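You operate a simulated robot arm through the tools that you are given. There is no shell and no other tool.

The job below is to be done with a simulated robot arm. You get a single attempt, and the scene is never put back.

TASK
Ink the dotter at the blue dish and dot the three cubes on tray 3.
Fine: one dot on each top; slide the lever stand over each and press its orange lever; no press on a top with a dry tip. The pieces stay on their pegs.

Only the result counts: the job must be done as asked and must still hold three seconds after the hand-in. Knocking over, shifting, dropping, spilling or breaking anything else fails it.

THE ROBOT
A 7-joint arm with a fingered hand, fixed in place. Base frame: the origin is on the floor under the middle of its stand, x ahead of it, y to its left, z up; the work surface is at about z = 760. Units: mm, degrees, N and s.
It reaches about 1085 mm from its shoulder. Its first joint turns from -166.0 to 166.0 degrees. Payload 3.7 kg.
Tool frame: the origin (TCP) lies between the finger pads and is the grasp point; the fingertips stand 25 mm ahead of it; z points along the fingers, y is the line along which they close. The gripper opens to 88 mm; its body begins 29 mm behind the TCP. The gripper is a hand of 5 fingers: y runs from the thumb to the fingers, the wrist lies at [-13, -106, -174] in the tool frame, and closing takes about 1.5 s.
Orientation is that of the tool frame in the base frame, as a unit quaternion [w, x, y, z]. With the fingers straight down and the wrist toward the robot, the tool's x, y and z point along [0, 1, 0], [1, 0, 0] and [0, 0, -1] of the base frame.

THE INTERFACE
- The arm moves only by the tool drive_tool. Its argument "plan" is one flat list of numbers, 6 for each row, row after row: the shift along the tool's x, y, z in units of 50 mm (1.0 is 50 mm), then the turn, a rotation vector about the tool's x, y, z in units of 8 degrees (1.0 is 8 degrees). In form: [tx, ty, tz, rx, ry, rz, tx, ty, tz, rx, ry, rz, ...]. A call has 1 to 20 rows; each row shifts and turns the commanded pose from where the row before left it, along the tool's axes as they then stand. "gripper" is the gripper command, from -1 (fully open) to 1 (shut), values between in proportion, set as the call begins (left out, the last holds). A call with a number of a shift or a turn outside -1 to 1 is refused whole. Each row takes 0.2 s and may step no farther than 50 mm and 8.6 degrees from the row before; otherwise, or with a gripper value out of range, the whole call is refused. Where a pose cannot be reached the arm comes as near as it can. A force on the tool above 40 N (or 10 N above the force at the start of the call, whichever is more), or a blocked arm, ends the call early, and 0.2 s more pass. Each finger travels about 108 mm/s and halts on what it meets, pressing with about 24 N; the grip force reading is that of the motor and also rises with nothing between the fingers. The clock runs only during rows and for 0.2 s after the last one: add rows that do not move to give the fingers time. The reply holds the time, the measured pose of the TCP, the force on the tool along the base axes, the opening and the grip force, in the units named above and with some noise, with the torque about the TCP (base axes, N m) and any sound that the robot's microphone picked up.
- Cameras (640 x 400 px; columns grow to the right, rows downward): "scene" is fixed at [51.2, 649.7, 1644.3]; the picture's right is [-0.68, -0.73, 0.00], its down [-0.43, 0.40, -0.81] and it looks along [0.59, -0.55, -0.58] (base axes); focal length 376 px, centre (320, 200). "wrist" rides on the gripper at [59, -79, -105] in the tool frame; the picture's right is [-0.73, 0.32, -0.61], its down [-0.62, -0.68, 0.38] and it looks along [-0.29, 0.66, 0.70] (tool axes); focal length 234 px, centre (320, 200). There is no depth. A picture from a camera that has moved, and an enlarged one, comes with that camera's place and axes in the base frame and with its lens.
- snapshot(camera): a new picture of that camera. It takes no simulated time.
- move_fingers(index, middle, ring, little, thumb_bend, thumb_turn): sets how far each is bent, from 0 (flat) to 1 (curled in); at 0.3 the hand is open as for a grip, at 0.7 the pads meet at the TCP. One left out holds its place. A second passes; each finger stops where it meets its share of the squeeze, and holds until it gets a number again. A gripper value or a shape takes the hand back. It gives what a move gives, with no picture; readings hold the bend of each and the force on index, middle, ring, little, thumb and palm. thumb_turn goes from beside the hand (0) to across from the fingers (1), as for a grip.
- preshape(shape): the hand has 5 fingers and takes this shape, open, in about a second: jaw (thumb against the fingers, like two jaws); tri (thumb and two fingers); tip (a fingertip pinch); poke (one finger out to press); point (the index stretched); flat (the hand flat); cup (the hand cupped); fist (a fist). The gripper value then closes the fingers along that shape, each until it touches; the sizes above hold for jaw. It gives what a move gives, with no picture.
- close_up(camera, box): a new picture of the part [left, top, right, bottom] of that camera's present view, enlarged. It takes no simulated time.
- finish_job(): hands the job in; it is judged then, once.

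Places have to be worked out from the pictures, the camera data and where the tool is seen. Open the gripper and draw the arm clear of the work before you hand the job in, unless the task says otherwise.

The tools are called after "Call:" by a JSON object that holds its "method" and its "body". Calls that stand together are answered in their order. drive_tool: Moves the arm, as the interface text tells. Its arguments: {"type":"object","properties":{"plan":{"type":"array","items":{"type":"number"}},"gripper":{"type":"number"}},"required":["plan"]} The other tools are called the same way: preshape (shape) gives the hand a shape; move_fingers (index, middle, ring, little, thumb_bend, thumb_turn) moves the fingers one by one; snapshot (camera) takes a picture; close_up (camera, box) takes an enlarged picture of a part of a camera's view; finish_job () hands the job in.

At the start:

```text
time_s: 0.0
position: [559.1, 171.0, 1255.0]
tool_rot: [0.0, 0.706, 0.708, 0.0]
wrist_force: [0.1, 0.2, 0.4]
moment: [-0.01, -0.02, 0.0]
grip_width: 87.7
finger_force: 0.0
shape: jaw
bend: [0.3, 0.3, 0.3, 0.3, 0.3, 0.98]
finger forces: [0.0, 0.0, 0.2, 0.0, 0.0, 0.0]
```

scene: 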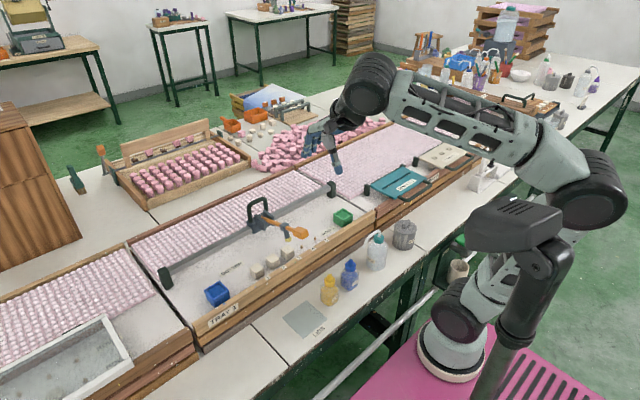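
wrist: 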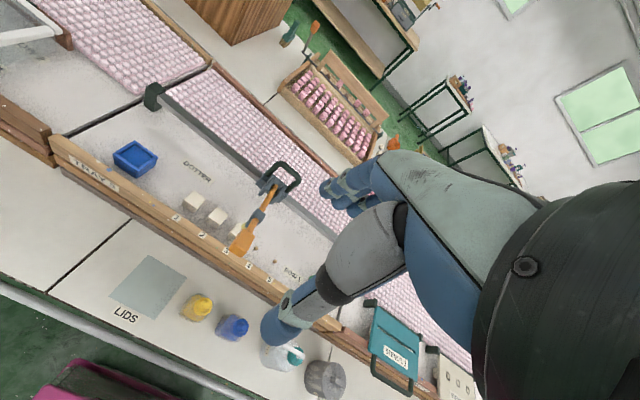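

I start with enlarged views of tray 3 from both cameras to make out the lever stand, the dish and the cubes.

Call:
{"method": "close_up", "body": {"camera": "scene", "box": [180, 170, 380, 320]}}

Call:
{"method": "close_up", "body": {"camera": "wrist", "box": [90, 120, 350, 300]}}

Call:
{"method": "close_up", "body": {"camera": "scene", "box": [235, 190, 325, 290]}}

```text
2.67 times, centred on (280, 245) of scene
camera zoom: at [51.2, 649.7, 1644.3], right [-0.68, -0.73, 0.0], down [-0.43, 0.4, -0.81], along [0.59, -0.55, -0.58], focal length 1002 px, centre (427, 80)
```

zoom: 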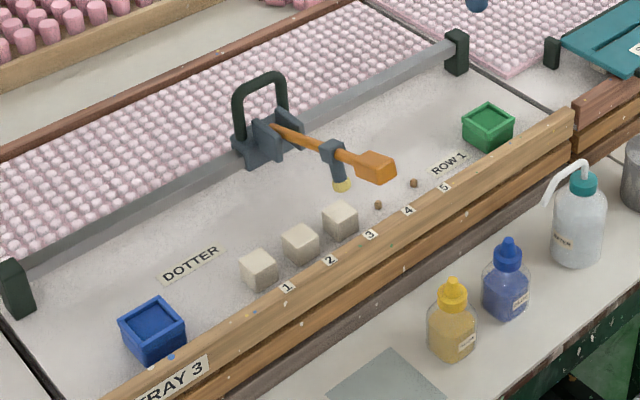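

```text
2.22 times, centred on (220, 210) of wrist
camera zoom: at [480.2, 229.3, 1361.4], right [0.32, -0.73, 0.61], down [-0.68, -0.62, -0.38], along [0.66, -0.29, -0.7], focal length 520 px, centre (542, 178)
```

zoom: 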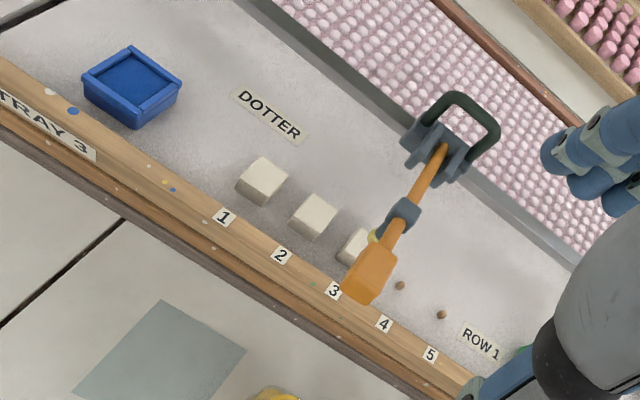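

```text
4.00 times, centred on (280, 240) of scene
camera zoom: at [51.2, 649.7, 1644.3], right [-0.68, -0.73, 0.0], down [-0.43, 0.4, -0.81], along [0.59, -0.55, -0.58], focal length 1503 px, centre (480, 40)
```

zoom: 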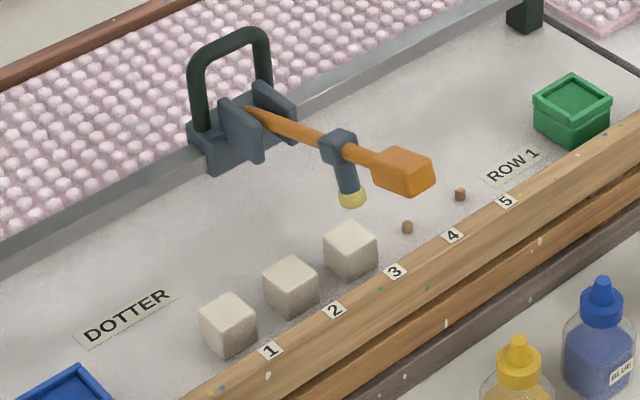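

The stand sits on a rail with the lever pointing towards the robot; rough triangulation puts cube 1 near (707, 277, 890), the blue dish near (710, 402, 885) and the paddle near (640, 171, 1000). Next I check the dishes for lids and look at the stand in detail.

Call:
{"method": "close_up", "body": {"camera": "scene", "box": [196, 275, 236, 310]}}

Call:
{"method": "close_up", "body": {"camera": "scene", "box": [325, 200, 365, 230]}}

Call:
{"method": "close_up", "body": {"camera": "scene", "box": [240, 190, 315, 250]}}

Call:
{"method": "close_up", "body": {"camera": "wrist", "box": [105, 130, 165, 185]}}

Call:
{"method": "close_up", "body": {"camera": "wrist", "box": [180, 150, 310, 270]}}

```text
11.43 times, centred on (216, 292) of scene
camera zoom: at [51.2, 649.7, 1644.3], right [-0.68, -0.73, 0.0], down [-0.43, 0.4, -0.81], along [0.59, -0.55, -0.58], focal length 4293 px, centre (1509, -857)
```

zoom: 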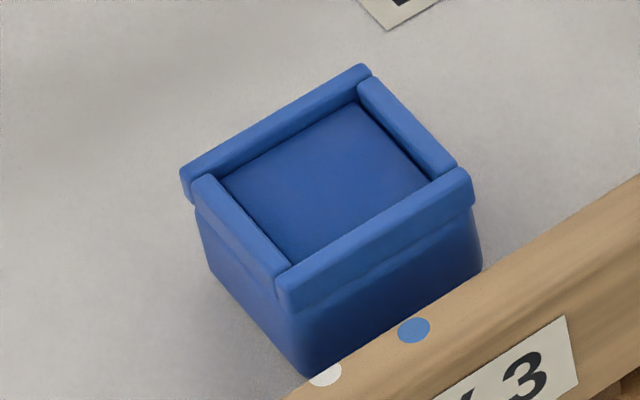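

```text
13.33 times, centred on (345, 215) of scene
camera zoom: at [51.2, 649.7, 1644.3], right [-0.68, -0.73, 0.0], down [-0.43, 0.4, -0.81], along [0.59, -0.55, -0.58], focal length 5009 px, centre (-13, 0)
```

zoom: 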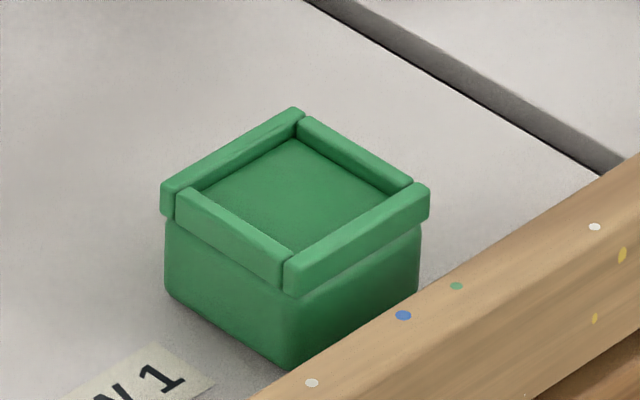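

```text
6.67 times, centred on (278, 220) of scene
camera zoom: at [51.2, 649.7, 1644.3], right [-0.68, -0.73, 0.0], down [-0.43, 0.4, -0.81], along [0.59, -0.55, -0.58], focal length 2504 px, centre (603, 67)
```

zoom: 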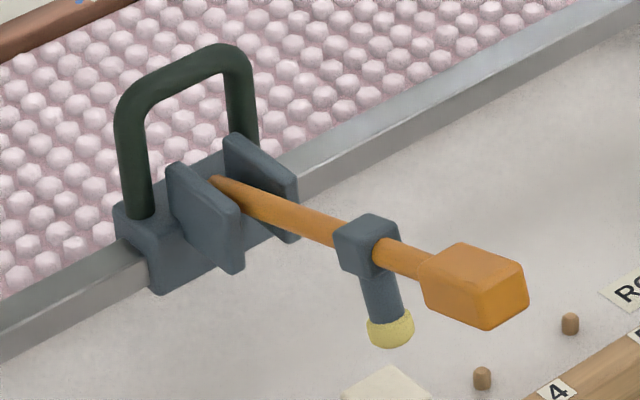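

```text
7.27 times, centred on (135, 158) of wrist
camera zoom: at [480.2, 229.3, 1361.4], right [0.32, -0.73, 0.61], down [-0.68, -0.62, -0.38], along [0.66, -0.29, -0.7], focal length 1703 px, centre (1666, 509)
```

zoom: 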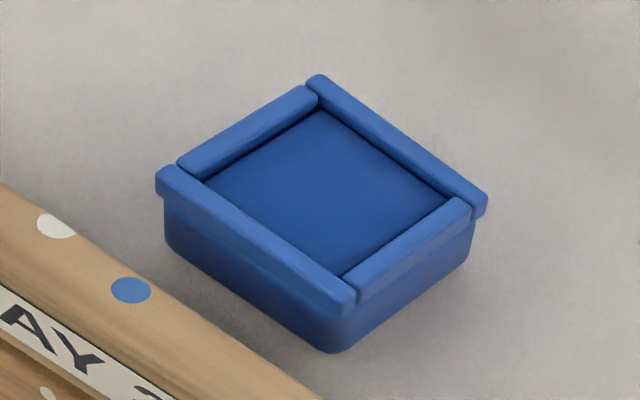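

```text
3.33 times, centred on (245, 210) of wrist
camera zoom: at [480.2, 229.3, 1361.4], right [0.32, -0.73, 0.61], down [-0.68, -0.62, -0.38], along [0.66, -0.29, -0.7], focal length 781 px, centre (570, 167)
```

zoom: 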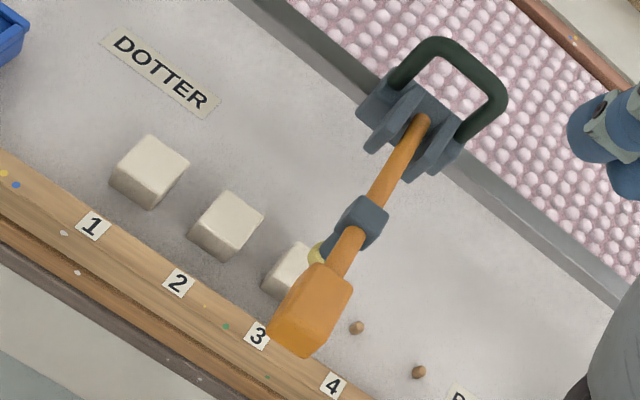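

The dishes are open wells with no lids. The rail runs along base y at x ≈ 816, the handle loop is near (839, 172) with its top at about 992, and the tip hangs about 45 mm above cube-top height. I move to a second viewpoint, lower and to the left, to refine these positions.

Call:
{"method": "drive_tool", "body": {"plan": [0.645, 0, 0.5, 0, 0, 0, 0.645, 0, 0.5, 0, 0, 0, 0.645, 0, 0.5, 0, 0, 0, 0.645, 0, 0.5, 0, 0, 0, 0, 0, 0, 0, 0, 0]}}

Call:
{"method": "snapshot", "body": {"camera": "wrist"}}

Call:
{"method": "snapshot", "body": {"camera": "scene"}}

```text
time_s: 1.2
position: [559.9, 299.5, 1155.6]
tool_rot: [0.0, 0.706, 0.708, -0.001]
wrist_force: [0.7, -0.5, 0.7]
moment: [0.0, 0.02, -0.03]
grip_width: 87.6
finger_force: 0.1
shape: jaw
bend: [0.3, 0.3, 0.3, 0.3, 0.3, 0.98]
finger forces: [0.2, 0.0, 0.0, 0.0, 0.0, 0.0]
```

```text
taken
camera wrist: at [480.3, 359.0, 1260.4], right [0.32, -0.73, 0.61], down [-0.68, -0.62, -0.38], along [0.66, -0.29, -0.7], focal length 234 px, centre (320, 200)
```

wrist: 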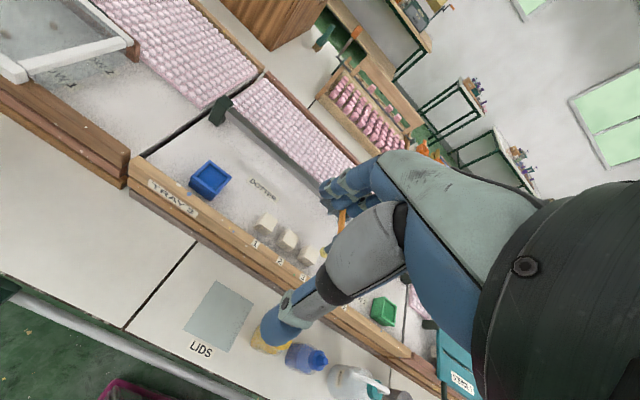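

```text
taken
```

scene: 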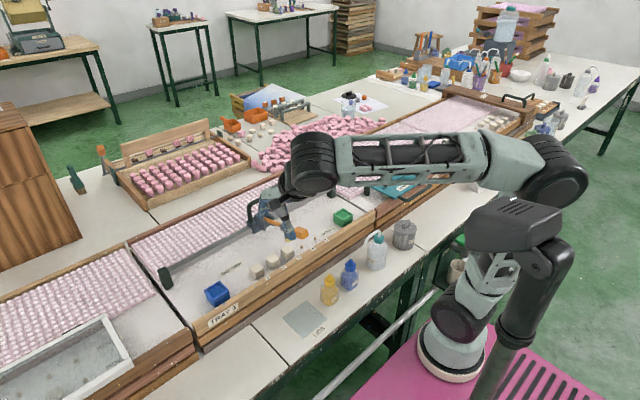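

The hand hides the stand from here, but the cubes and dish are clear. I go right to y ≈ 80 to see the stand from closer.

Call:
{"method": "drive_tool", "body": {"plan": [-0.9, 0, 0, 0, 0, 0, -0.9, 0, 0, 0, 0, 0, -0.9, 0, 0, 0, 0, 0, -0.9, 0, 0, 0, 0, 0, -0.8, 0, 0, 0, 0, 0, 0, 0, 0, 0, 0, 0]}}

Call:
{"method": "close_up", "body": {"camera": "wrist", "box": [0, 80, 320, 280]}}

Call:
{"method": "close_up", "body": {"camera": "wrist", "box": [120, 100, 280, 220]}}

```text
time_s: 2.6
position: [560.3, 80.2, 1157.0]
tool_rot: [0.001, 0.707, 0.707, 0.001]
wrist_force: [0.9, -0.1, 0.2]
moment: [-0.01, 0.02, 0.02]
grip_width: 87.5
finger_force: 0.0
shape: jaw
bend: [0.3, 0.3, 0.3, 0.3, 0.3, 0.98]
finger forces: [0.0, 0.1, 0.0, 0.0, 0.0, 0.0]
```

```text
2.00 times, centred on (160, 180) of wrist
camera zoom: at [480.3, 138.7, 1261.3], right [0.32, -0.73, 0.61], down [-0.68, -0.62, -0.38], along [0.66, -0.29, -0.7], focal length 468 px, centre (640, 240)
```

zoom: 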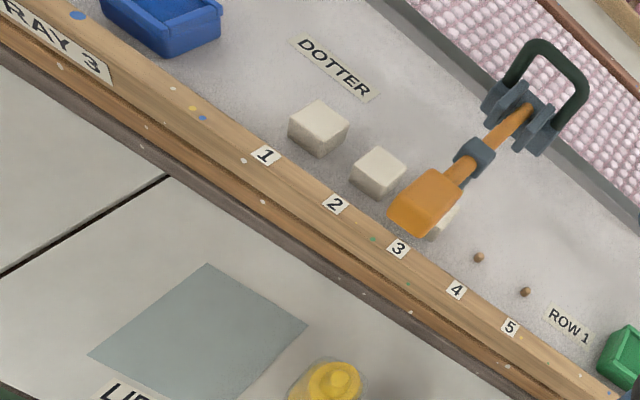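

```text
3.33 times, centred on (200, 160) of wrist
camera zoom: at [480.3, 138.7, 1261.3], right [0.32, -0.73, 0.61], down [-0.68, -0.62, -0.38], along [0.66, -0.29, -0.7], focal length 781 px, centre (720, 333)
```

zoom: 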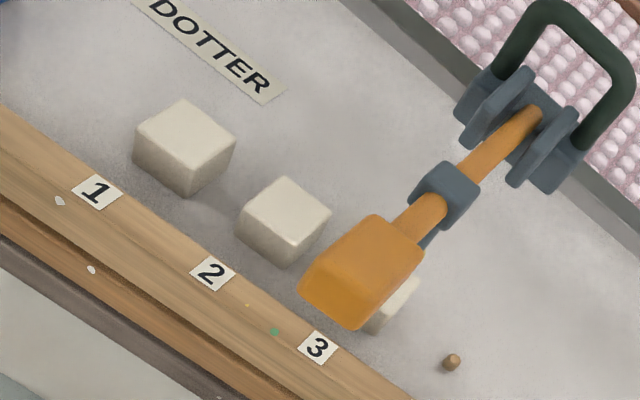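

Triangulation now agrees well: cube tops near (709, 276/222/167, 883), dish centre (712, 402, 881), handle bar near (842, 170, 987) and paddle top near (646, 168, 990). I approach the handle from the right side, part closing the hand, and look again.

Call:
{"method": "drive_tool", "body": {"plan": [-0.1, 0.8, -0.3, 0, 0, 0, -0.1, 0.8, -0.3, 0, 0, 0, -0.1, 0.8, 0.5, 0, 0, 0, -0.1, 0.8, 0.7, 0, 0, 0, 0, 0.8, 0.7, 0, 0, 0, 0, 0, 0, 0, 0, 0, 0, 0, 0, 0, 0, 0], "gripper": -0.2}}

Call:
{"method": "snapshot", "body": {"camera": "wrist"}}

Call:
{"method": "close_up", "body": {"camera": "scene", "box": [200, 130, 360, 230]}}

```text
refused: row 4 steps farther than a row can; nothing moved
```

```text
taken
camera wrist: at [480.3, 138.7, 1261.3], right [0.32, -0.73, 0.61], down [-0.68, -0.62, -0.38], along [0.66, -0.29, -0.7], focal length 234 px, centre (320, 200)
```

wrist: 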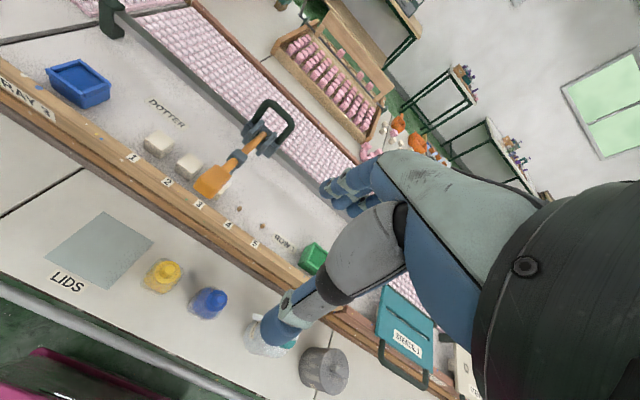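

```text
4.00 times, centred on (280, 180) of scene
camera zoom: at [51.2, 649.7, 1644.3], right [-0.68, -0.73, 0.0], down [-0.43, 0.4, -0.81], along [0.59, -0.55, -0.58], focal length 1503 px, centre (480, 280)
```

zoom: 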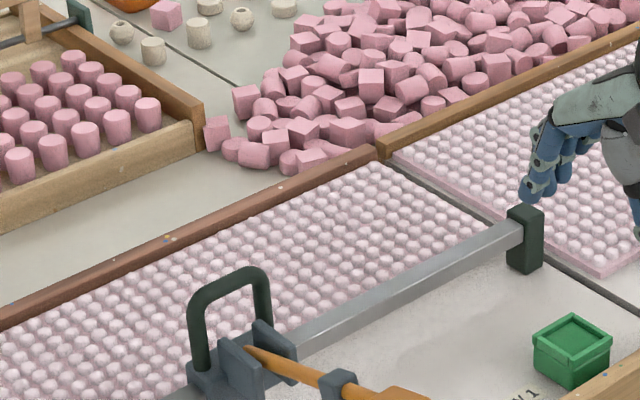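

The call was refused because a row was too long, so nothing moved. I resend it with shorter rows.

Call:
{"method": "drive_tool", "body": {"plan": [-0.1, 0.8, 0, 0, 0, 0, -0.1, 0.8, 0.2, 0, 0, 0, -0.1, 0.8, 0.4, 0, 0, 0, -0.1, 0.8, 0.45, 0, 0, 0, 0, 0.8, 0.45, 0, 0, 0, 0, 0, 0, 0, 0, 0, 0, 0, 0, 0, 0, 0], "gripper": -0.2}}

Call:
{"method": "snapshot", "body": {"camera": "wrist"}}

Call:
{"method": "close_up", "body": {"camera": "scene", "box": [220, 130, 380, 230]}}

```text
time_s: 4.2
position: [760.9, 61.2, 1080.0]
tool_rot: [0.0, 0.707, 0.707, 0.0]
wrist_force: [-0.7, -0.3, -0.4]
moment: [-0.02, -0.01, 0.0]
grip_width: 52.9
finger_force: 0.1
shape: jaw
bend: [0.29, 0.4, 0.37, 0.43, 0.64, 1.0]
finger forces: [0.0, 0.0, 0.1, 0.0, 0.1, 0.1]
```

```text
taken
camera wrist: at [681.0, 120.8, 1185.0], right [0.32, -0.73, 0.61], down [-0.68, -0.62, -0.38], along [0.66, -0.29, -0.7], focal length 234 px, centre (320, 200)
```

wrist: 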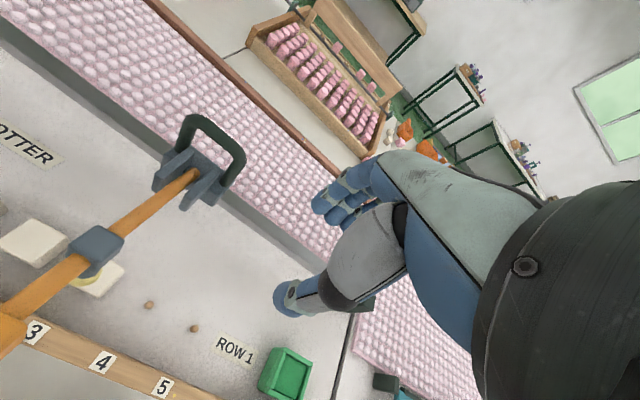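

```text
4.00 times, centred on (300, 180) of scene
camera zoom: at [51.2, 649.7, 1644.3], right [-0.68, -0.73, 0.0], down [-0.43, 0.4, -0.81], along [0.59, -0.55, -0.58], focal length 1503 px, centre (400, 280)
```

zoom: 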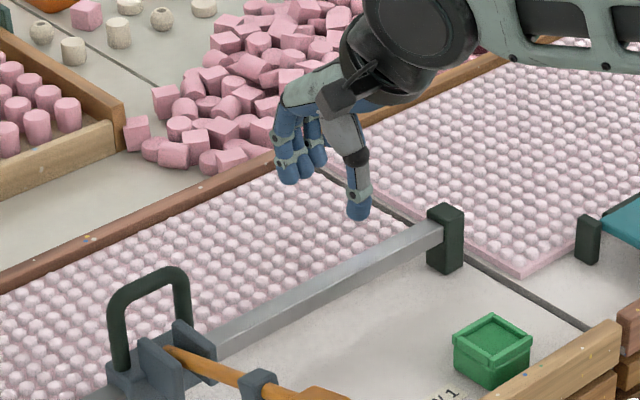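

The hand and stand are both in view now. I zoom on the handle and on the fingers for exact placing.

Call:
{"method": "close_up", "body": {"camera": "wrist", "box": [130, 90, 270, 230]}}

Call:
{"method": "close_up", "body": {"camera": "scene", "box": [240, 140, 330, 200]}}

Call:
{"method": "close_up", "body": {"camera": "wrist", "box": [0, 180, 160, 330]}}

```text
2.86 times, centred on (200, 160) of wrist
camera zoom: at [681.0, 120.8, 1185.0], right [0.32, -0.73, 0.61], down [-0.68, -0.62, -0.38], along [0.66, -0.29, -0.7], focal length 669 px, centre (663, 314)
```

zoom: 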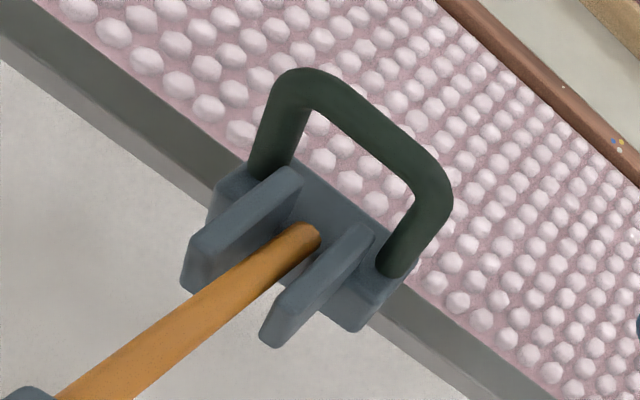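

```text
6.67 times, centred on (285, 170) of scene
camera zoom: at [51.2, 649.7, 1644.3], right [-0.68, -0.73, 0.0], down [-0.43, 0.4, -0.81], along [0.59, -0.55, -0.58], focal length 2504 px, centre (553, 400)
```

zoom: 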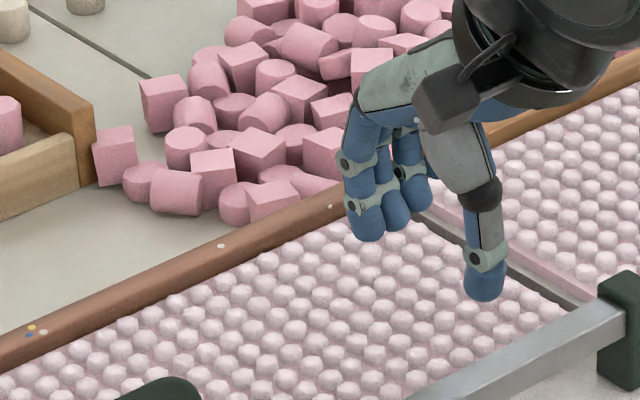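

```text
2.67 times, centred on (80, 255) of wrist
camera zoom: at [681.0, 120.8, 1185.0], right [0.32, -0.73, 0.61], down [-0.68, -0.62, -0.38], along [0.66, -0.29, -0.7], focal length 624 px, centre (960, 53)
```

zoom: 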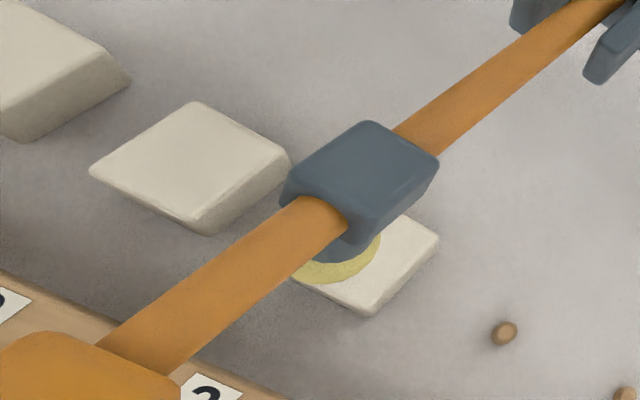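

Refined estimates: handle bar centre ≈ (844, 165, 988), stand mid-plane y ≈ 165, cubes at y ≈ 275 / 220 / 166 with x ≈ 708 and tops near 887. I move above the handle and check alignment before descending.

Call:
{"method": "drive_tool", "body": {"plan": [0.692, 0.557, 0, 0, 0, 0, 0.692, 0.557, 0, 0, 0, 0, 0.692, 0.557, 0, 0, 0, 0, 0, 0, 0.4, 0, 0, 0, 0, 0, 0, 0, 0, 0]}}

Call:
{"method": "snapshot", "body": {"camera": "wrist"}}

Call:
{"method": "close_up", "body": {"camera": "scene", "box": [220, 160, 320, 230]}}

```text
time_s: 5.4
position: [843.5, 164.7, 1061.3]
tool_rot: [0.0, 0.707, 0.707, 0.0]
wrist_force: [-1.0, 0.9, 0.9]
moment: [0.0, 0.0, 0.0]
grip_width: 53.2
finger_force: 0.0
shape: jaw
bend: [0.29, 0.4, 0.37, 0.43, 0.64, 1.0]
finger forces: [0.0, 0.0, 0.0, 0.1, 0.0, 0.0]
```

```text
taken
camera wrist: at [764.3, 224.1, 1166.7], right [0.32, -0.73, 0.61], down [-0.68, -0.62, -0.38], along [0.66, -0.29, -0.7], focal length 234 px, centre (320, 200)
```

wrist: 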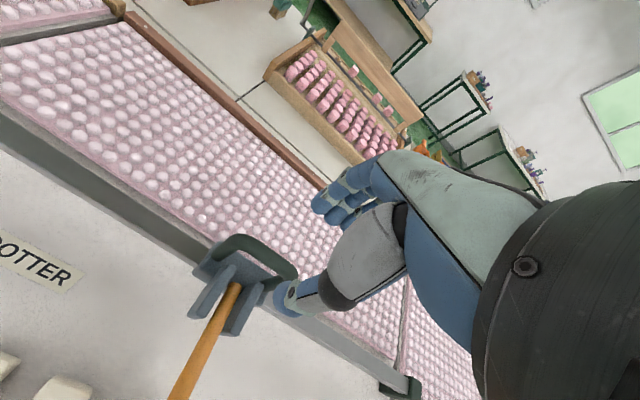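

```text
5.71 times, centred on (270, 195) of scene
camera zoom: at [51.2, 649.7, 1644.3], right [-0.68, -0.73, 0.0], down [-0.43, 0.4, -0.81], along [0.59, -0.55, -0.58], focal length 2146 px, centre (606, 229)
```

zoom: 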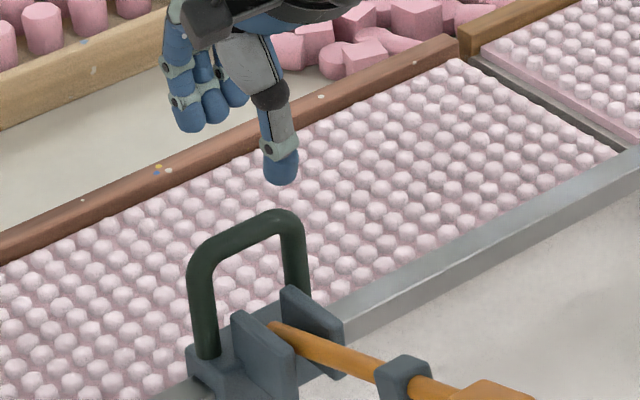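

The thumb is in front of the bar and the fingers are behind it, roughly centred on the loop. I lower to z ≈ 998 and check before closing.

Call:
{"method": "drive_tool", "body": {"plan": [0, 0.02, 0.317, 0, 0, 0, 0, 0, 0.317, 0, 0, 0, 0, 0, 0.317, 0, 0, 0, 0, 0, 0.317, 0, 0, 0, 0, 0, 0, 0, 0, 0]}}

Call:
{"method": "close_up", "body": {"camera": "wrist", "box": [180, 140, 380, 320]}}

Call:
{"method": "close_up", "body": {"camera": "scene", "box": [220, 160, 320, 230]}}

```text
time_s: 6.6
position: [845.1, 162.4, 998.3]
tool_rot: [-0.001, 0.706, 0.708, 0.0]
wrist_force: [1.5, 0.3, -0.1]
moment: [0.01, 0.03, -0.01]
grip_width: 53.2
finger_force: 0.0
shape: jaw
bend: [0.29, 0.4, 0.37, 0.43, 0.64, 1.0]
finger forces: [0.0, 0.1, 0.0, 0.0, 0.0, 0.0]
```

```text
2.22 times, centred on (280, 230) of wrist
camera zoom: at [765.2, 222.9, 1102.7], right [0.32, -0.73, 0.61], down [-0.68, -0.62, -0.38], along [0.66, -0.29, -0.7], focal length 520 px, centre (409, 133)
```

zoom: 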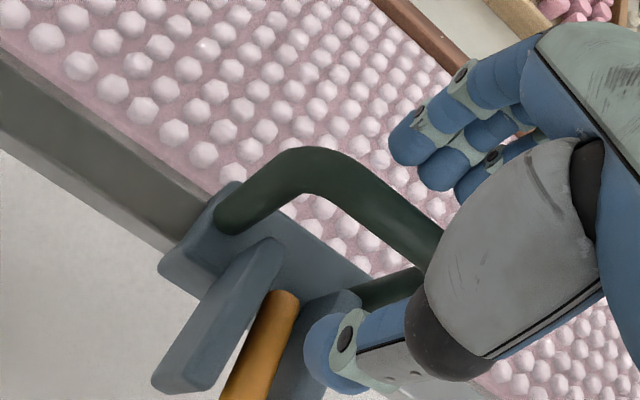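

```text
5.71 times, centred on (270, 195) of scene
camera zoom: at [51.2, 649.7, 1644.3], right [-0.68, -0.73, 0.0], down [-0.43, 0.4, -0.81], along [0.59, -0.55, -0.58], focal length 2146 px, centre (606, 229)
```

zoom: 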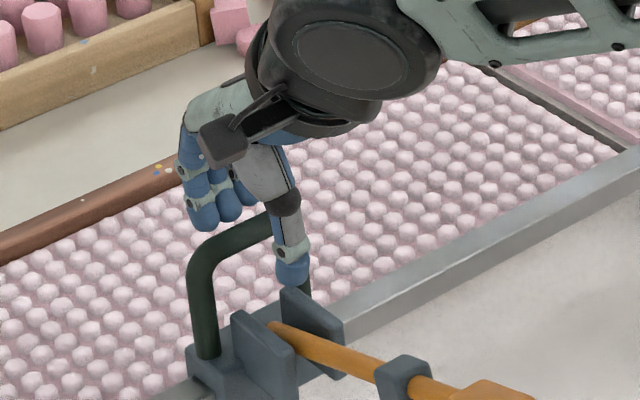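

Thumb tip triangulates to about (808, 165, 982), centred on the loop and just short of the bar, with the fingers beyond. I close the hand on the bar with the arm still.

Call:
{"method": "drive_tool", "body": {"plan": [0, 0, 0, 0, 0, 0, 0, 0, 0, 0, 0, 0, 0, 0, 0, 0, 0, 0, 0, 0, 0, 0, 0, 0, 0, 0, 0, 0, 0, 0, 0, 0, 0, 0, 0, 0, 0, 0, 0, 0, 0, 0], "gripper": 0.8}}

Call:
{"method": "close_up", "body": {"camera": "wrist", "box": [180, 140, 380, 320]}}

Call:
{"method": "close_up", "body": {"camera": "scene", "box": [220, 160, 320, 230]}}

```text
time_s: 8.2
position: [844.4, 162.7, 996.8]
tool_rot: [0.0, 0.707, 0.707, 0.0]
wrist_force: [8.4, 0.0, 2.1]
moment: [-0.07, -0.22, 0.13]
grip_width: 9.9
finger_force: 0.0
shape: jaw
bend: [0.72, 0.61, 0.6, 0.61, 0.73, 1.0]
finger forces: [2.4, 2.7, 3.1, 0.0, 0.0, 0.0]
```

```text
2.22 times, centred on (280, 230) of wrist
camera zoom: at [765.4, 222.7, 1102.9], right [0.32, -0.73, 0.61], down [-0.68, -0.62, -0.38], along [0.66, -0.29, -0.7], focal length 520 px, centre (409, 133)
```

zoom: 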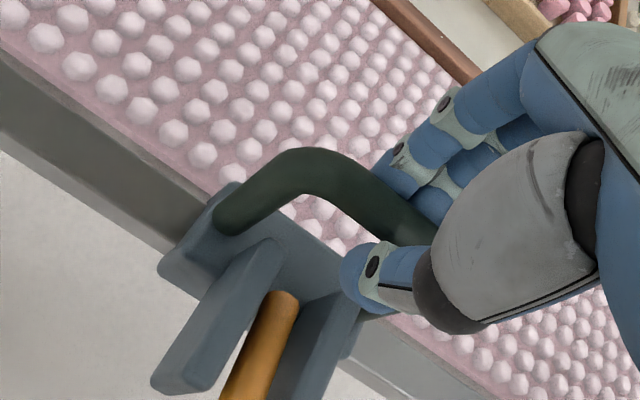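

```text
5.71 times, centred on (270, 195) of scene
camera zoom: at [51.2, 649.7, 1644.3], right [-0.68, -0.73, 0.0], down [-0.43, 0.4, -0.81], along [0.59, -0.55, -0.58], focal length 2146 px, centre (606, 229)
```

zoom: 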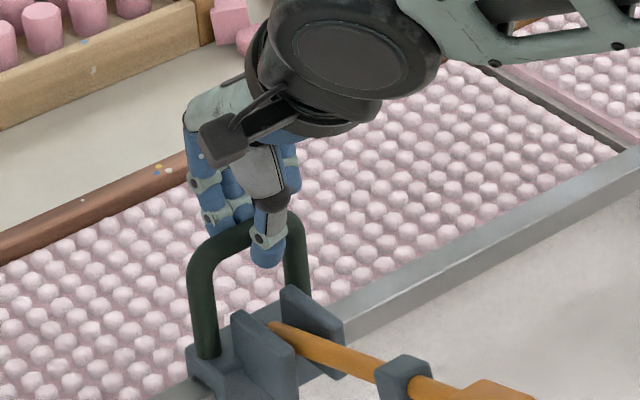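

Three fingers touch the bar from behind, but the thumb has not reached it yet. I close fully so the thumb clamps.

Call:
{"method": "drive_tool", "body": {"plan": [0, 0, 0, 0, 0, 0, 0, 0, 0, 0, 0, 0, 0, 0, 0, 0, 0, 0, 0, 0, 0, 0, 0, 0, 0, 0, 0, 0, 0, 0], "gripper": 1.0}}

```text
time_s: 9.4
position: [843.7, 163.2, 997.5]
tool_rot: [-0.001, 0.706, 0.708, -0.001]
wrist_force: [-0.6, -0.1, -9.1]
moment: [-0.01, 0.04, 0.04]
grip_width: 7.3
finger_force: 23.8
shape: jaw
bend: [0.72, 0.6, 0.57, 0.7, 0.71, 1.0]
finger forces: [12.0, 6.5, 2.8, 0.0, 22.4, 0.0]
```

The bar is now clamped between thumb (22 N) and fingers. I test the slide with a short 30 mm move toward the dish (+y).

Call:
{"method": "drive_tool", "body": {"plan": [0.1, 0, 0, 0, 0, 0, 0.25, 0, 0, 0, 0, 0, 0.25, 0, 0, 0, 0, 0, 0, 0, 0, 0, 0, 0]}}

Call:
{"method": "close_up", "body": {"camera": "scene", "box": [200, 160, 340, 260]}}

```text
time_s: 10.4
position: [845.2, 192.8, 997.8]
tool_rot: [-0.001, 0.706, 0.708, -0.001]
wrist_force: [-1.8, 1.0, -15.1]
moment: [0.04, 0.09, 0.06]
grip_width: 7.3
finger_force: 24.1
shape: jaw
bend: [0.72, 0.6, 0.58, 0.7, 0.71, 1.0]
finger forces: [13.1, 6.7, 2.5, 0.1, 23.3, 0.0]
```

```text
4.00 times, centred on (270, 210) of scene
camera zoom: at [51.2, 649.7, 1644.3], right [-0.68, -0.73, 0.0], down [-0.43, 0.4, -0.81], along [0.59, -0.55, -0.58], focal length 1503 px, centre (520, 160)
```

zoom: 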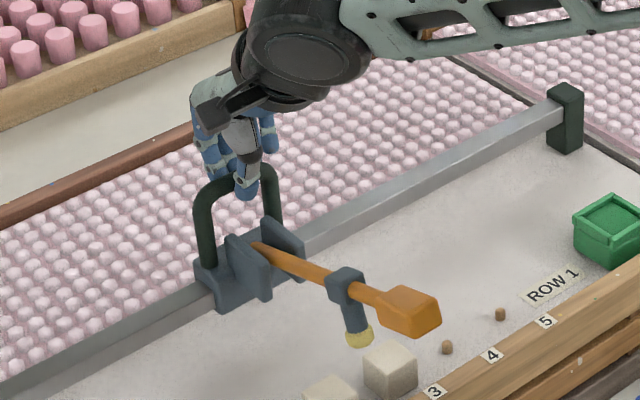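

The stand follows smoothly with little side force. I continue about 200 mm toward the dish, easing down about 1 mm to relieve the upward pull.

Call:
{"method": "drive_tool", "body": {"plan": [0.2, 0, 0.02, 0, 0, 0, 0.35, 0, 0.01, 0, 0, 0, 0.4, 0, 0, 0, 0, 0, 0.4, 0, 0, 0, 0, 0, 0.4, 0, 0, 0, 0, 0, 0.4, 0, 0, 0, 0, 0, 0.4, 0, 0, 0, 0, 0, 0.4, 0, 0, 0, 0, 0, 0.4, 0, 0, 0, 0, 0, 0.4, 0, 0, 0, 0, 0, 0.25, 0, 0, 0, 0, 0, 0, 0, 0, 0, 0, 0]}}

Call:
{"method": "close_up", "body": {"camera": "scene", "box": [140, 190, 300, 320]}}

Call:
{"method": "snapshot", "body": {"camera": "wrist"}}

```text
time_s: 13.0
position: [844.6, 394.5, 995.4]
tool_rot: [0.0, 0.706, 0.708, 0.001]
wrist_force: [0.2, 2.9, -2.4]
moment: [-0.02, -0.03, 0.12]
grip_width: 7.6
finger_force: 23.9
shape: jaw
bend: [0.72, 0.6, 0.57, 0.7, 0.72, 1.0]
finger forces: [11.6, 6.5, 3.2, 0.1, 20.7, 0.1]
```

```text
3.08 times, centred on (220, 255) of scene
camera zoom: at [51.2, 649.7, 1644.3], right [-0.68, -0.73, 0.0], down [-0.43, 0.4, -0.81], along [0.59, -0.55, -0.58], focal length 1156 px, centre (628, 31)
```

zoom: 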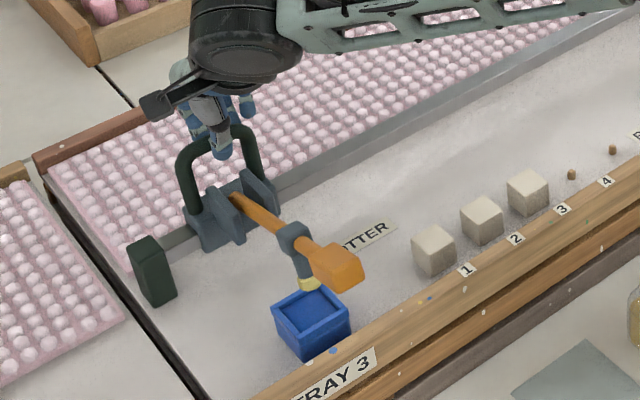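

```text
taken
camera wrist: at [764.9, 453.6, 1100.9], right [0.32, -0.73, 0.61], down [-0.68, -0.62, -0.38], along [0.66, -0.29, -0.7], focal length 234 px, centre (320, 200)
```

wrist: 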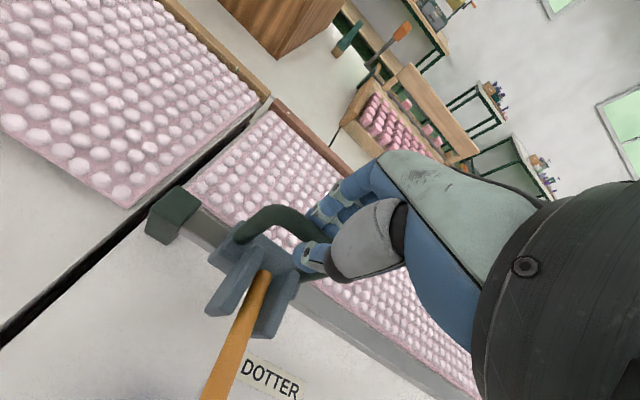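

Call:
{"method": "close_up", "body": {"camera": "scene", "box": [200, 235, 250, 285]}}

Call:
{"method": "close_up", "body": {"camera": "scene", "box": [205, 250, 245, 285]}}

```text
8.00 times, centred on (225, 260) of scene
camera zoom: at [51.2, 649.7, 1644.3], right [-0.68, -0.73, 0.0], down [-0.43, 0.4, -0.81], along [0.59, -0.55, -0.58], focal length 3005 px, centre (1080, -280)
```

zoom: 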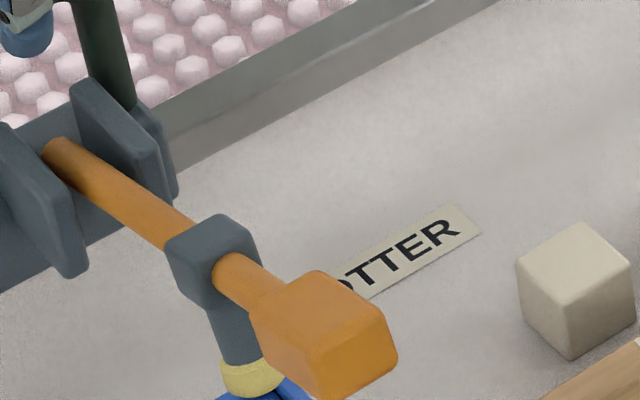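

```text
11.43 times, centred on (225, 268) of scene
camera zoom: at [51.2, 649.7, 1644.3], right [-0.68, -0.73, 0.0], down [-0.43, 0.4, -0.81], along [0.59, -0.55, -0.58], focal length 4293 px, centre (1406, -571)
```

zoom: 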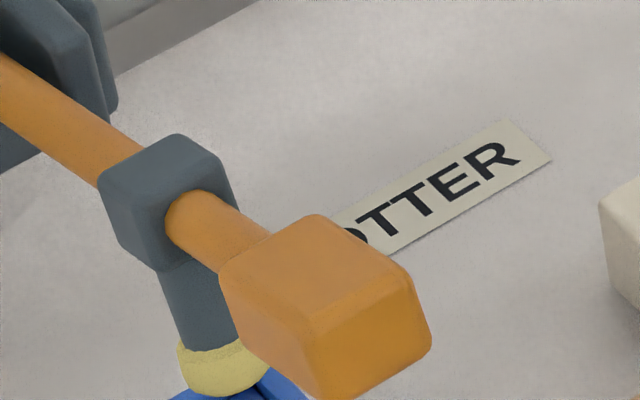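

Tip is about y 399 against dish centre y ≈ 401, so I nudge 2 mm further and then open the hand to let go of the handle.

Call:
{"method": "drive_tool", "body": {"plan": [0.04, 0, 0, 0, 0, 0, 0, 0, 0, 0, 0, 0, 0, 0, 0, 0, 0, 0]}}

Call:
{"method": "drive_tool", "body": {"plan": [0, 0, 0, 0, 0, 0, 0, 0, 0, 0, 0, 0, 0, 0, 0, 0, 0, 0, 0, 0, 0, 0, 0, 0, 0, 0, 0, 0, 0, 0], "gripper": -0.2}}

Call:
{"method": "close_up", "body": {"camera": "scene", "box": [140, 190, 300, 320]}}

```text
time_s: 13.8
position: [844.3, 396.0, 996.4]
tool_rot: [0.0, 0.707, 0.707, 0.0]
wrist_force: [0.3, 3.3, -2.8]
moment: [-0.01, -0.02, 0.12]
grip_width: 7.5
finger_force: 23.9
shape: jaw
bend: [0.72, 0.6, 0.57, 0.7, 0.72, 1.0]
finger forces: [11.9, 6.6, 2.9, 0.1, 21.2, 0.1]
```

```text
time_s: 15.0
position: [844.2, 395.2, 995.4]
tool_rot: [0.0, 0.707, 0.708, 0.0]
wrist_force: [-0.6, 0.5, -0.3]
moment: [0.0, 0.0, -0.03]
grip_width: 52.1
finger_force: 0.0
shape: jaw
bend: [0.29, 0.41, 0.37, 0.43, 0.65, 1.0]
finger forces: [0.1, 0.0, 0.0, 0.0, 0.0, 0.0]
```

```text
3.08 times, centred on (220, 255) of scene
camera zoom: at [51.2, 649.7, 1644.3], right [-0.68, -0.73, 0.0], down [-0.43, 0.4, -0.81], along [0.59, -0.55, -0.58], focal length 1156 px, centre (628, 31)
```

zoom: 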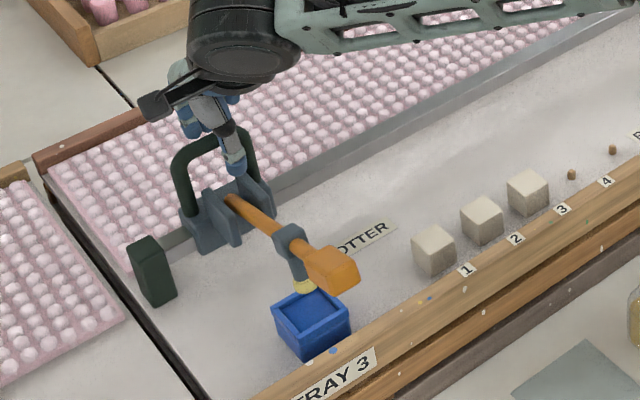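

Released cleanly. I rise straight up and then move back over the paddle at about (638, 399), closing the hand on the way.

Call:
{"method": "drive_tool", "body": {"plan": [0, 0, -0.4, 0, 0, 0, 0, 0, -0.7, 0, 0, 0, 0, 0, -0.8, 0, 0, 0, 0, -0.8, 0, 0, 0, 0, 0, -0.8, 0, 0, 0, 0, 0, -0.8, 0, 0, 0, 0, 0, -0.8, 0, 0, 0, 0, 0.08, -0.8, 0, 0, 0, 0, 0, 0, 0, 0, 0, 0]}}

Call:
{"method": "preshape", "body": {"shape": "poke"}}

Call:
{"method": "snapshot", "body": {"camera": "wrist"}}

Call:
{"method": "close_up", "body": {"camera": "scene", "box": [140, 190, 300, 320]}}

```text
time_s: 17.0
position: [644.1, 399.0, 1092.9]
tool_rot: [0.0, 0.707, 0.707, 0.0]
wrist_force: [-0.2, -1.0, 0.4]
moment: [0.03, 0.0, -0.01]
grip_width: 52.5
finger_force: 0.0
shape: jaw
bend: [0.29, 0.41, 0.37, 0.43, 0.65, 1.0]
finger forces: [0.0, 0.1, 0.1, 0.0, 0.0, 0.1]
```

```text
time_s: 17.9
position: [644.5, 399.3, 1091.8]
tool_rot: [0.0, 0.707, 0.707, -0.001]
wrist_force: [0.0, 0.3, -0.1]
moment: [0.01, -0.01, 0.0]
grip_width: 0.0
finger_force: 0.1
shape: poke
bend: [0.7, 0.7, 0.99, 0.99, 1.0, 1.0]
finger forces: [0.1, 0.1, 0.0, 0.1, 0.0, 0.0]
```

```text
taken
camera wrist: at [565.2, 458.3, 1197.8], right [0.32, -0.73, 0.61], down [-0.68, -0.62, -0.38], along [0.66, -0.29, -0.7], focal length 234 px, centre (320, 200)
```

wrist: 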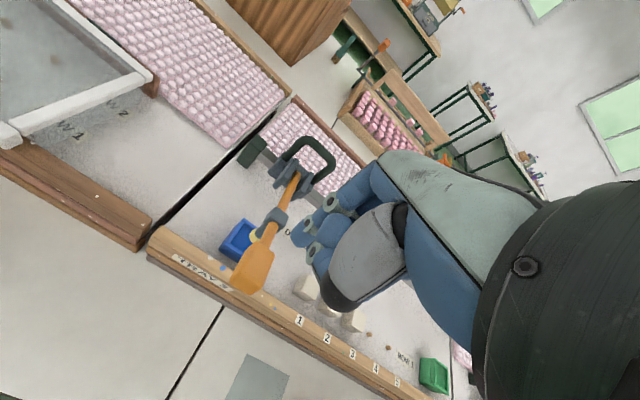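

```text
3.08 times, centred on (220, 255) of scene
camera zoom: at [51.2, 649.7, 1644.3], right [-0.68, -0.73, 0.0], down [-0.43, 0.4, -0.81], along [0.59, -0.55, -0.58], focal length 1156 px, centre (628, 31)
```

zoom: 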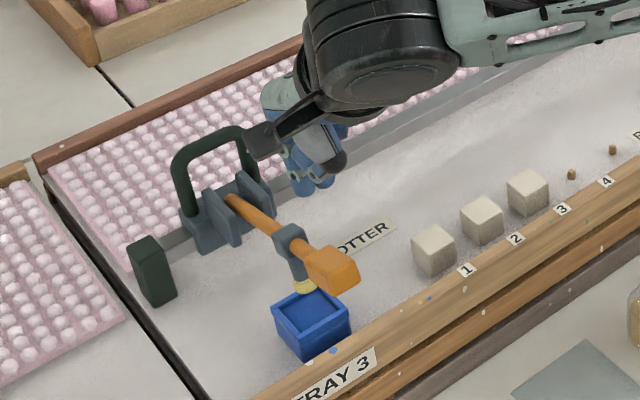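

In poke shape the index and middle fingertips stand right at the TCP, above the paddle whose top centre is near (648, 400, 996). I descend to just above it and check.

Call:
{"method": "drive_tool", "body": {"plan": [0, -0.07, 0.4, 0, 0, 0, 0, 0, 0.4, 0, 0, 0, 0, 0, 0.4, 0, 0, 0, 0, 0, 0, 0, 0, 0]}}

Call:
{"method": "close_up", "body": {"camera": "scene", "box": [180, 215, 260, 285]}}

Call:
{"method": "close_up", "body": {"camera": "wrist", "box": [180, 140, 380, 320]}}

```text
time_s: 18.9
position: [640.2, 399.8, 1032.2]
tool_rot: [0.0, 0.706, 0.708, 0.0]
wrist_force: [-0.7, -0.9, -0.1]
moment: [-0.02, 0.03, -0.02]
grip_width: 0.0
finger_force: 0.0
shape: poke
bend: [0.7, 0.7, 0.99, 0.99, 1.0, 1.0]
finger forces: [0.1, 0.0, 0.0, 0.1, 0.0, 0.0]
```

```text
5.71 times, centred on (220, 250) of scene
camera zoom: at [51.2, 649.7, 1644.3], right [-0.68, -0.73, 0.0], down [-0.43, 0.4, -0.81], along [0.59, -0.55, -0.58], focal length 2146 px, centre (891, -86)
```

zoom: 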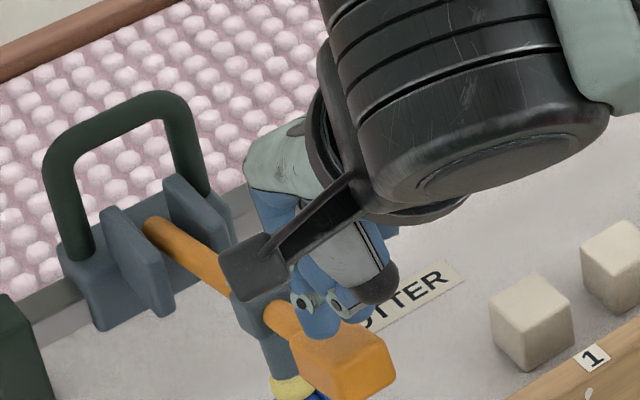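

```text
2.22 times, centred on (280, 230) of wrist
camera zoom: at [561.4, 458.2, 1137.2], right [0.32, -0.73, 0.61], down [-0.68, -0.62, -0.38], along [0.66, -0.29, -0.7], focal length 520 px, centre (409, 133)
```

zoom: 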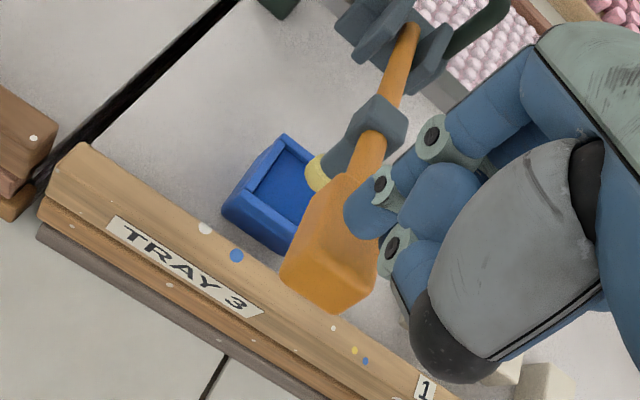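

Fingertips (about y ±10 of the TCP) are slightly right of the paddle's middle, so I shift 5 mm left and press down in small steps, watching force.

Call:
{"method": "drive_tool", "body": {"plan": [0.1, 0, 0, 0, 0, 0, 0, 0, 0.1, 0, 0, 0, 0, 0, 0.1, 0, 0, 0, 0, 0, 0.1, 0, 0, 0, 0, 0, 0.1, 0, 0, 0, 0, 0, 0.1, 0, 0, 0, 0, 0, 0, 0, 0, 0]}}

Call:
{"method": "close_up", "body": {"camera": "scene", "box": [180, 215, 260, 285]}}

Call:
{"method": "close_up", "body": {"camera": "wrist", "box": [180, 140, 380, 320]}}

```text
time_s: 20.5
position: [638.4, 403.7, 1005.6]
tool_rot: [0.0, 0.708, 0.706, 0.0]
wrist_force: [-0.1, 0.2, 2.5]
moment: [-0.02, -0.04, 0.04]
grip_width: 0.1
finger_force: 0.0
shape: poke
bend: [0.7, 0.7, 0.99, 0.99, 1.0, 1.0]
finger forces: [0.0, 2.2, 0.1, 0.1, 0.1, 0.0]
```

```text
5.71 times, centred on (220, 250) of scene
camera zoom: at [51.2, 649.7, 1644.3], right [-0.68, -0.73, 0.0], down [-0.43, 0.4, -0.81], along [0.59, -0.55, -0.58], focal length 2146 px, centre (891, -86)
```

zoom: 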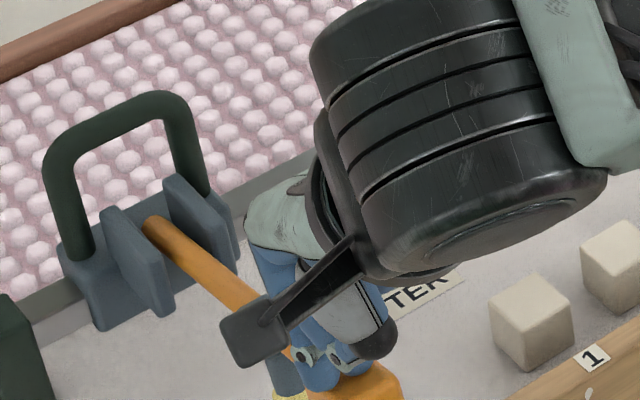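

```text
2.22 times, centred on (280, 230) of wrist
camera zoom: at [560.9, 463.3, 1111.2], right [0.32, -0.73, 0.61], down [-0.68, -0.62, -0.38], along [0.66, -0.29, -0.7], focal length 520 px, centre (409, 133)
```

zoom: 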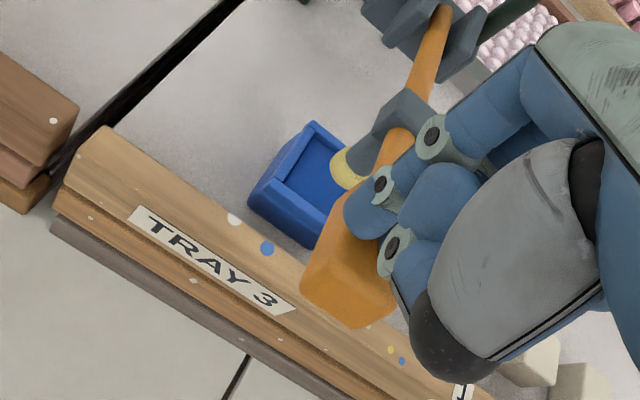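

Contact is made; the lever yields softly at about 2.5 N. I keep pressing down in 5 mm steps.

Call:
{"method": "drive_tool", "body": {"plan": [0, 0, 0.1, 0, 0, 0, 0, 0, 0.1, 0, 0, 0, 0, 0, 0.1, 0, 0, 0, 0, 0, 0.1, 0, 0, 0, 0, 0, 0.1, 0, 0, 0, 0, 0, 0, 0, 0, 0]}}

Call:
{"method": "close_up", "body": {"camera": "wrist", "box": [180, 140, 380, 320]}}

```text
time_s: 21.9
position: [641.3, 404.0, 982.1]
tool_rot: [0.0, 0.706, 0.708, -0.001]
wrist_force: [-1.1, 0.8, 2.6]
moment: [-0.05, -0.04, -0.03]
grip_width: 0.0
finger_force: 0.1
shape: poke
bend: [0.7, 0.7, 0.99, 0.99, 1.0, 1.0]
finger forces: [0.0, 3.3, 0.0, 0.0, 0.1, 0.0]
```

```text
2.22 times, centred on (280, 230) of wrist
camera zoom: at [561.6, 463.0, 1086.2], right [0.32, -0.73, 0.61], down [-0.68, -0.62, -0.38], along [0.66, -0.29, -0.7], focal length 520 px, centre (409, 133)
```

zoom: 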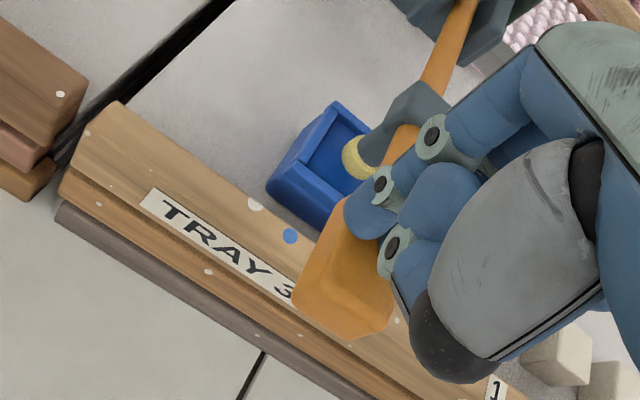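

The tip is heading for the middle of the pad. I continue down in smaller steps until the force rises.

Call:
{"method": "drive_tool", "body": {"plan": [0, 0, 0.1, 0, 0, 0, 0, 0, 0.1, 0, 0, 0, 0, 0, 0.08, 0, 0, 0, 0, 0, 0.06, 0, 0, 0, 0, 0, 0, 0, 0, 0]}}

Call:
{"method": "close_up", "body": {"camera": "wrist", "box": [180, 140, 380, 320]}}

Call:
{"method": "close_up", "body": {"camera": "scene", "box": [180, 225, 260, 295]}}

```text
time_s: 23.1
position: [641.4, 403.4, 965.7]
tool_rot: [0.0, 0.707, 0.707, 0.001]
wrist_force: [3.2, 0.2, 19.8]
moment: [-0.17, -0.06, 0.04]
grip_width: 0.0
finger_force: 0.2
shape: poke
bend: [0.7, 0.7, 0.99, 0.99, 1.0, 1.0]
finger forces: [3.5, 16.3, 0.1, 0.0, 0.0, 0.1]
```

```text
2.22 times, centred on (280, 230) of wrist
camera zoom: at [561.9, 463.1, 1071.3], right [0.32, -0.73, 0.61], down [-0.68, -0.62, -0.39], along [0.66, -0.29, -0.69], focal length 520 px, centre (409, 133)
```

zoom: 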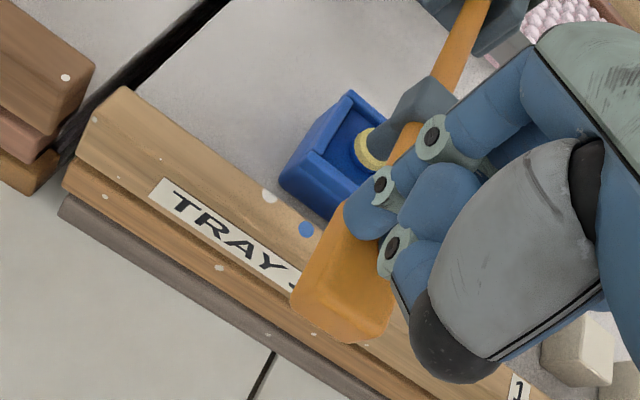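

```text
5.71 times, centred on (220, 260) of scene
camera zoom: at [51.2, 649.7, 1644.3], right [-0.68, -0.73, 0.0], down [-0.43, 0.4, -0.81], along [0.59, -0.55, -0.58], focal length 2146 px, centre (891, -143)
```

zoom: 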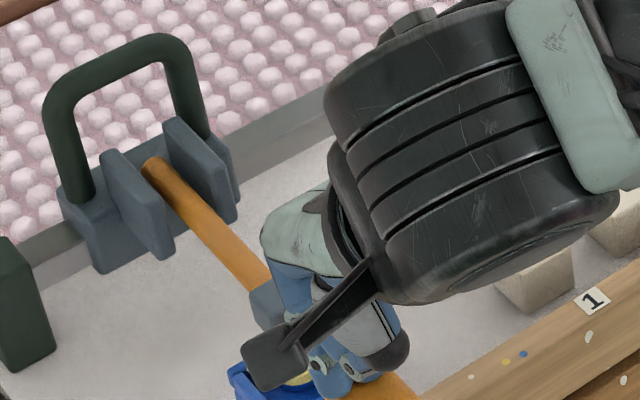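

Force rose to about 20 N at z ≈ 966, so the tip is on something. I zoom in to see whether it rests on the ink pad rather than the rim.

Call:
{"method": "close_up", "body": {"camera": "wrist", "box": [215, 165, 305, 225]}}

Call:
{"method": "close_up", "body": {"camera": "scene", "box": [195, 270, 255, 315]}}

```text
6.67 times, centred on (260, 195) of wrist
camera zoom: at [561.9, 463.1, 1071.3], right [0.32, -0.73, 0.61], down [-0.68, -0.62, -0.39], along [0.66, -0.29, -0.69], focal length 1561 px, centre (720, 233)
```

zoom: 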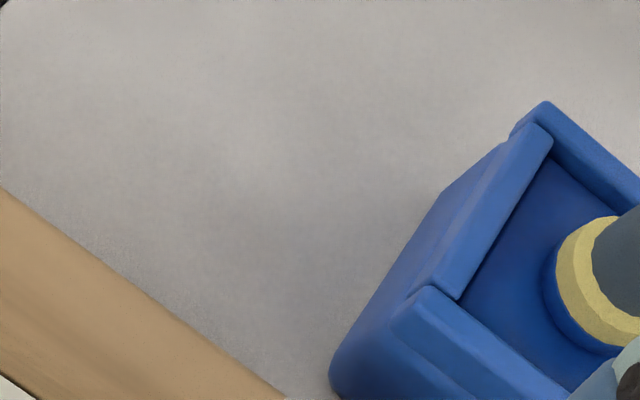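

```text
8.89 times, centred on (225, 292) of scene
camera zoom: at [51.2, 649.7, 1644.3], right [-0.68, -0.73, 0.0], down [-0.43, 0.4, -0.81], along [0.59, -0.55, -0.58], focal length 3339 px, centre (1164, -622)
```

zoom: 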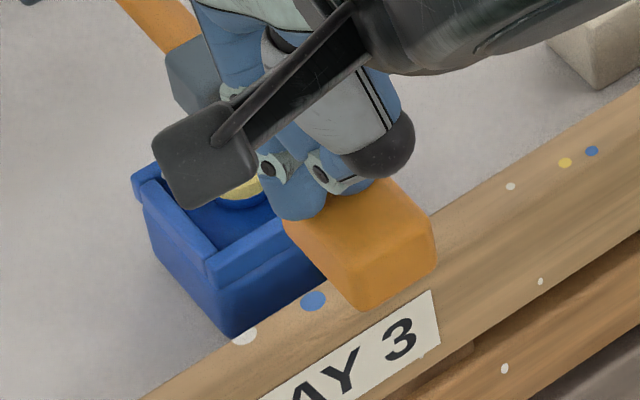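

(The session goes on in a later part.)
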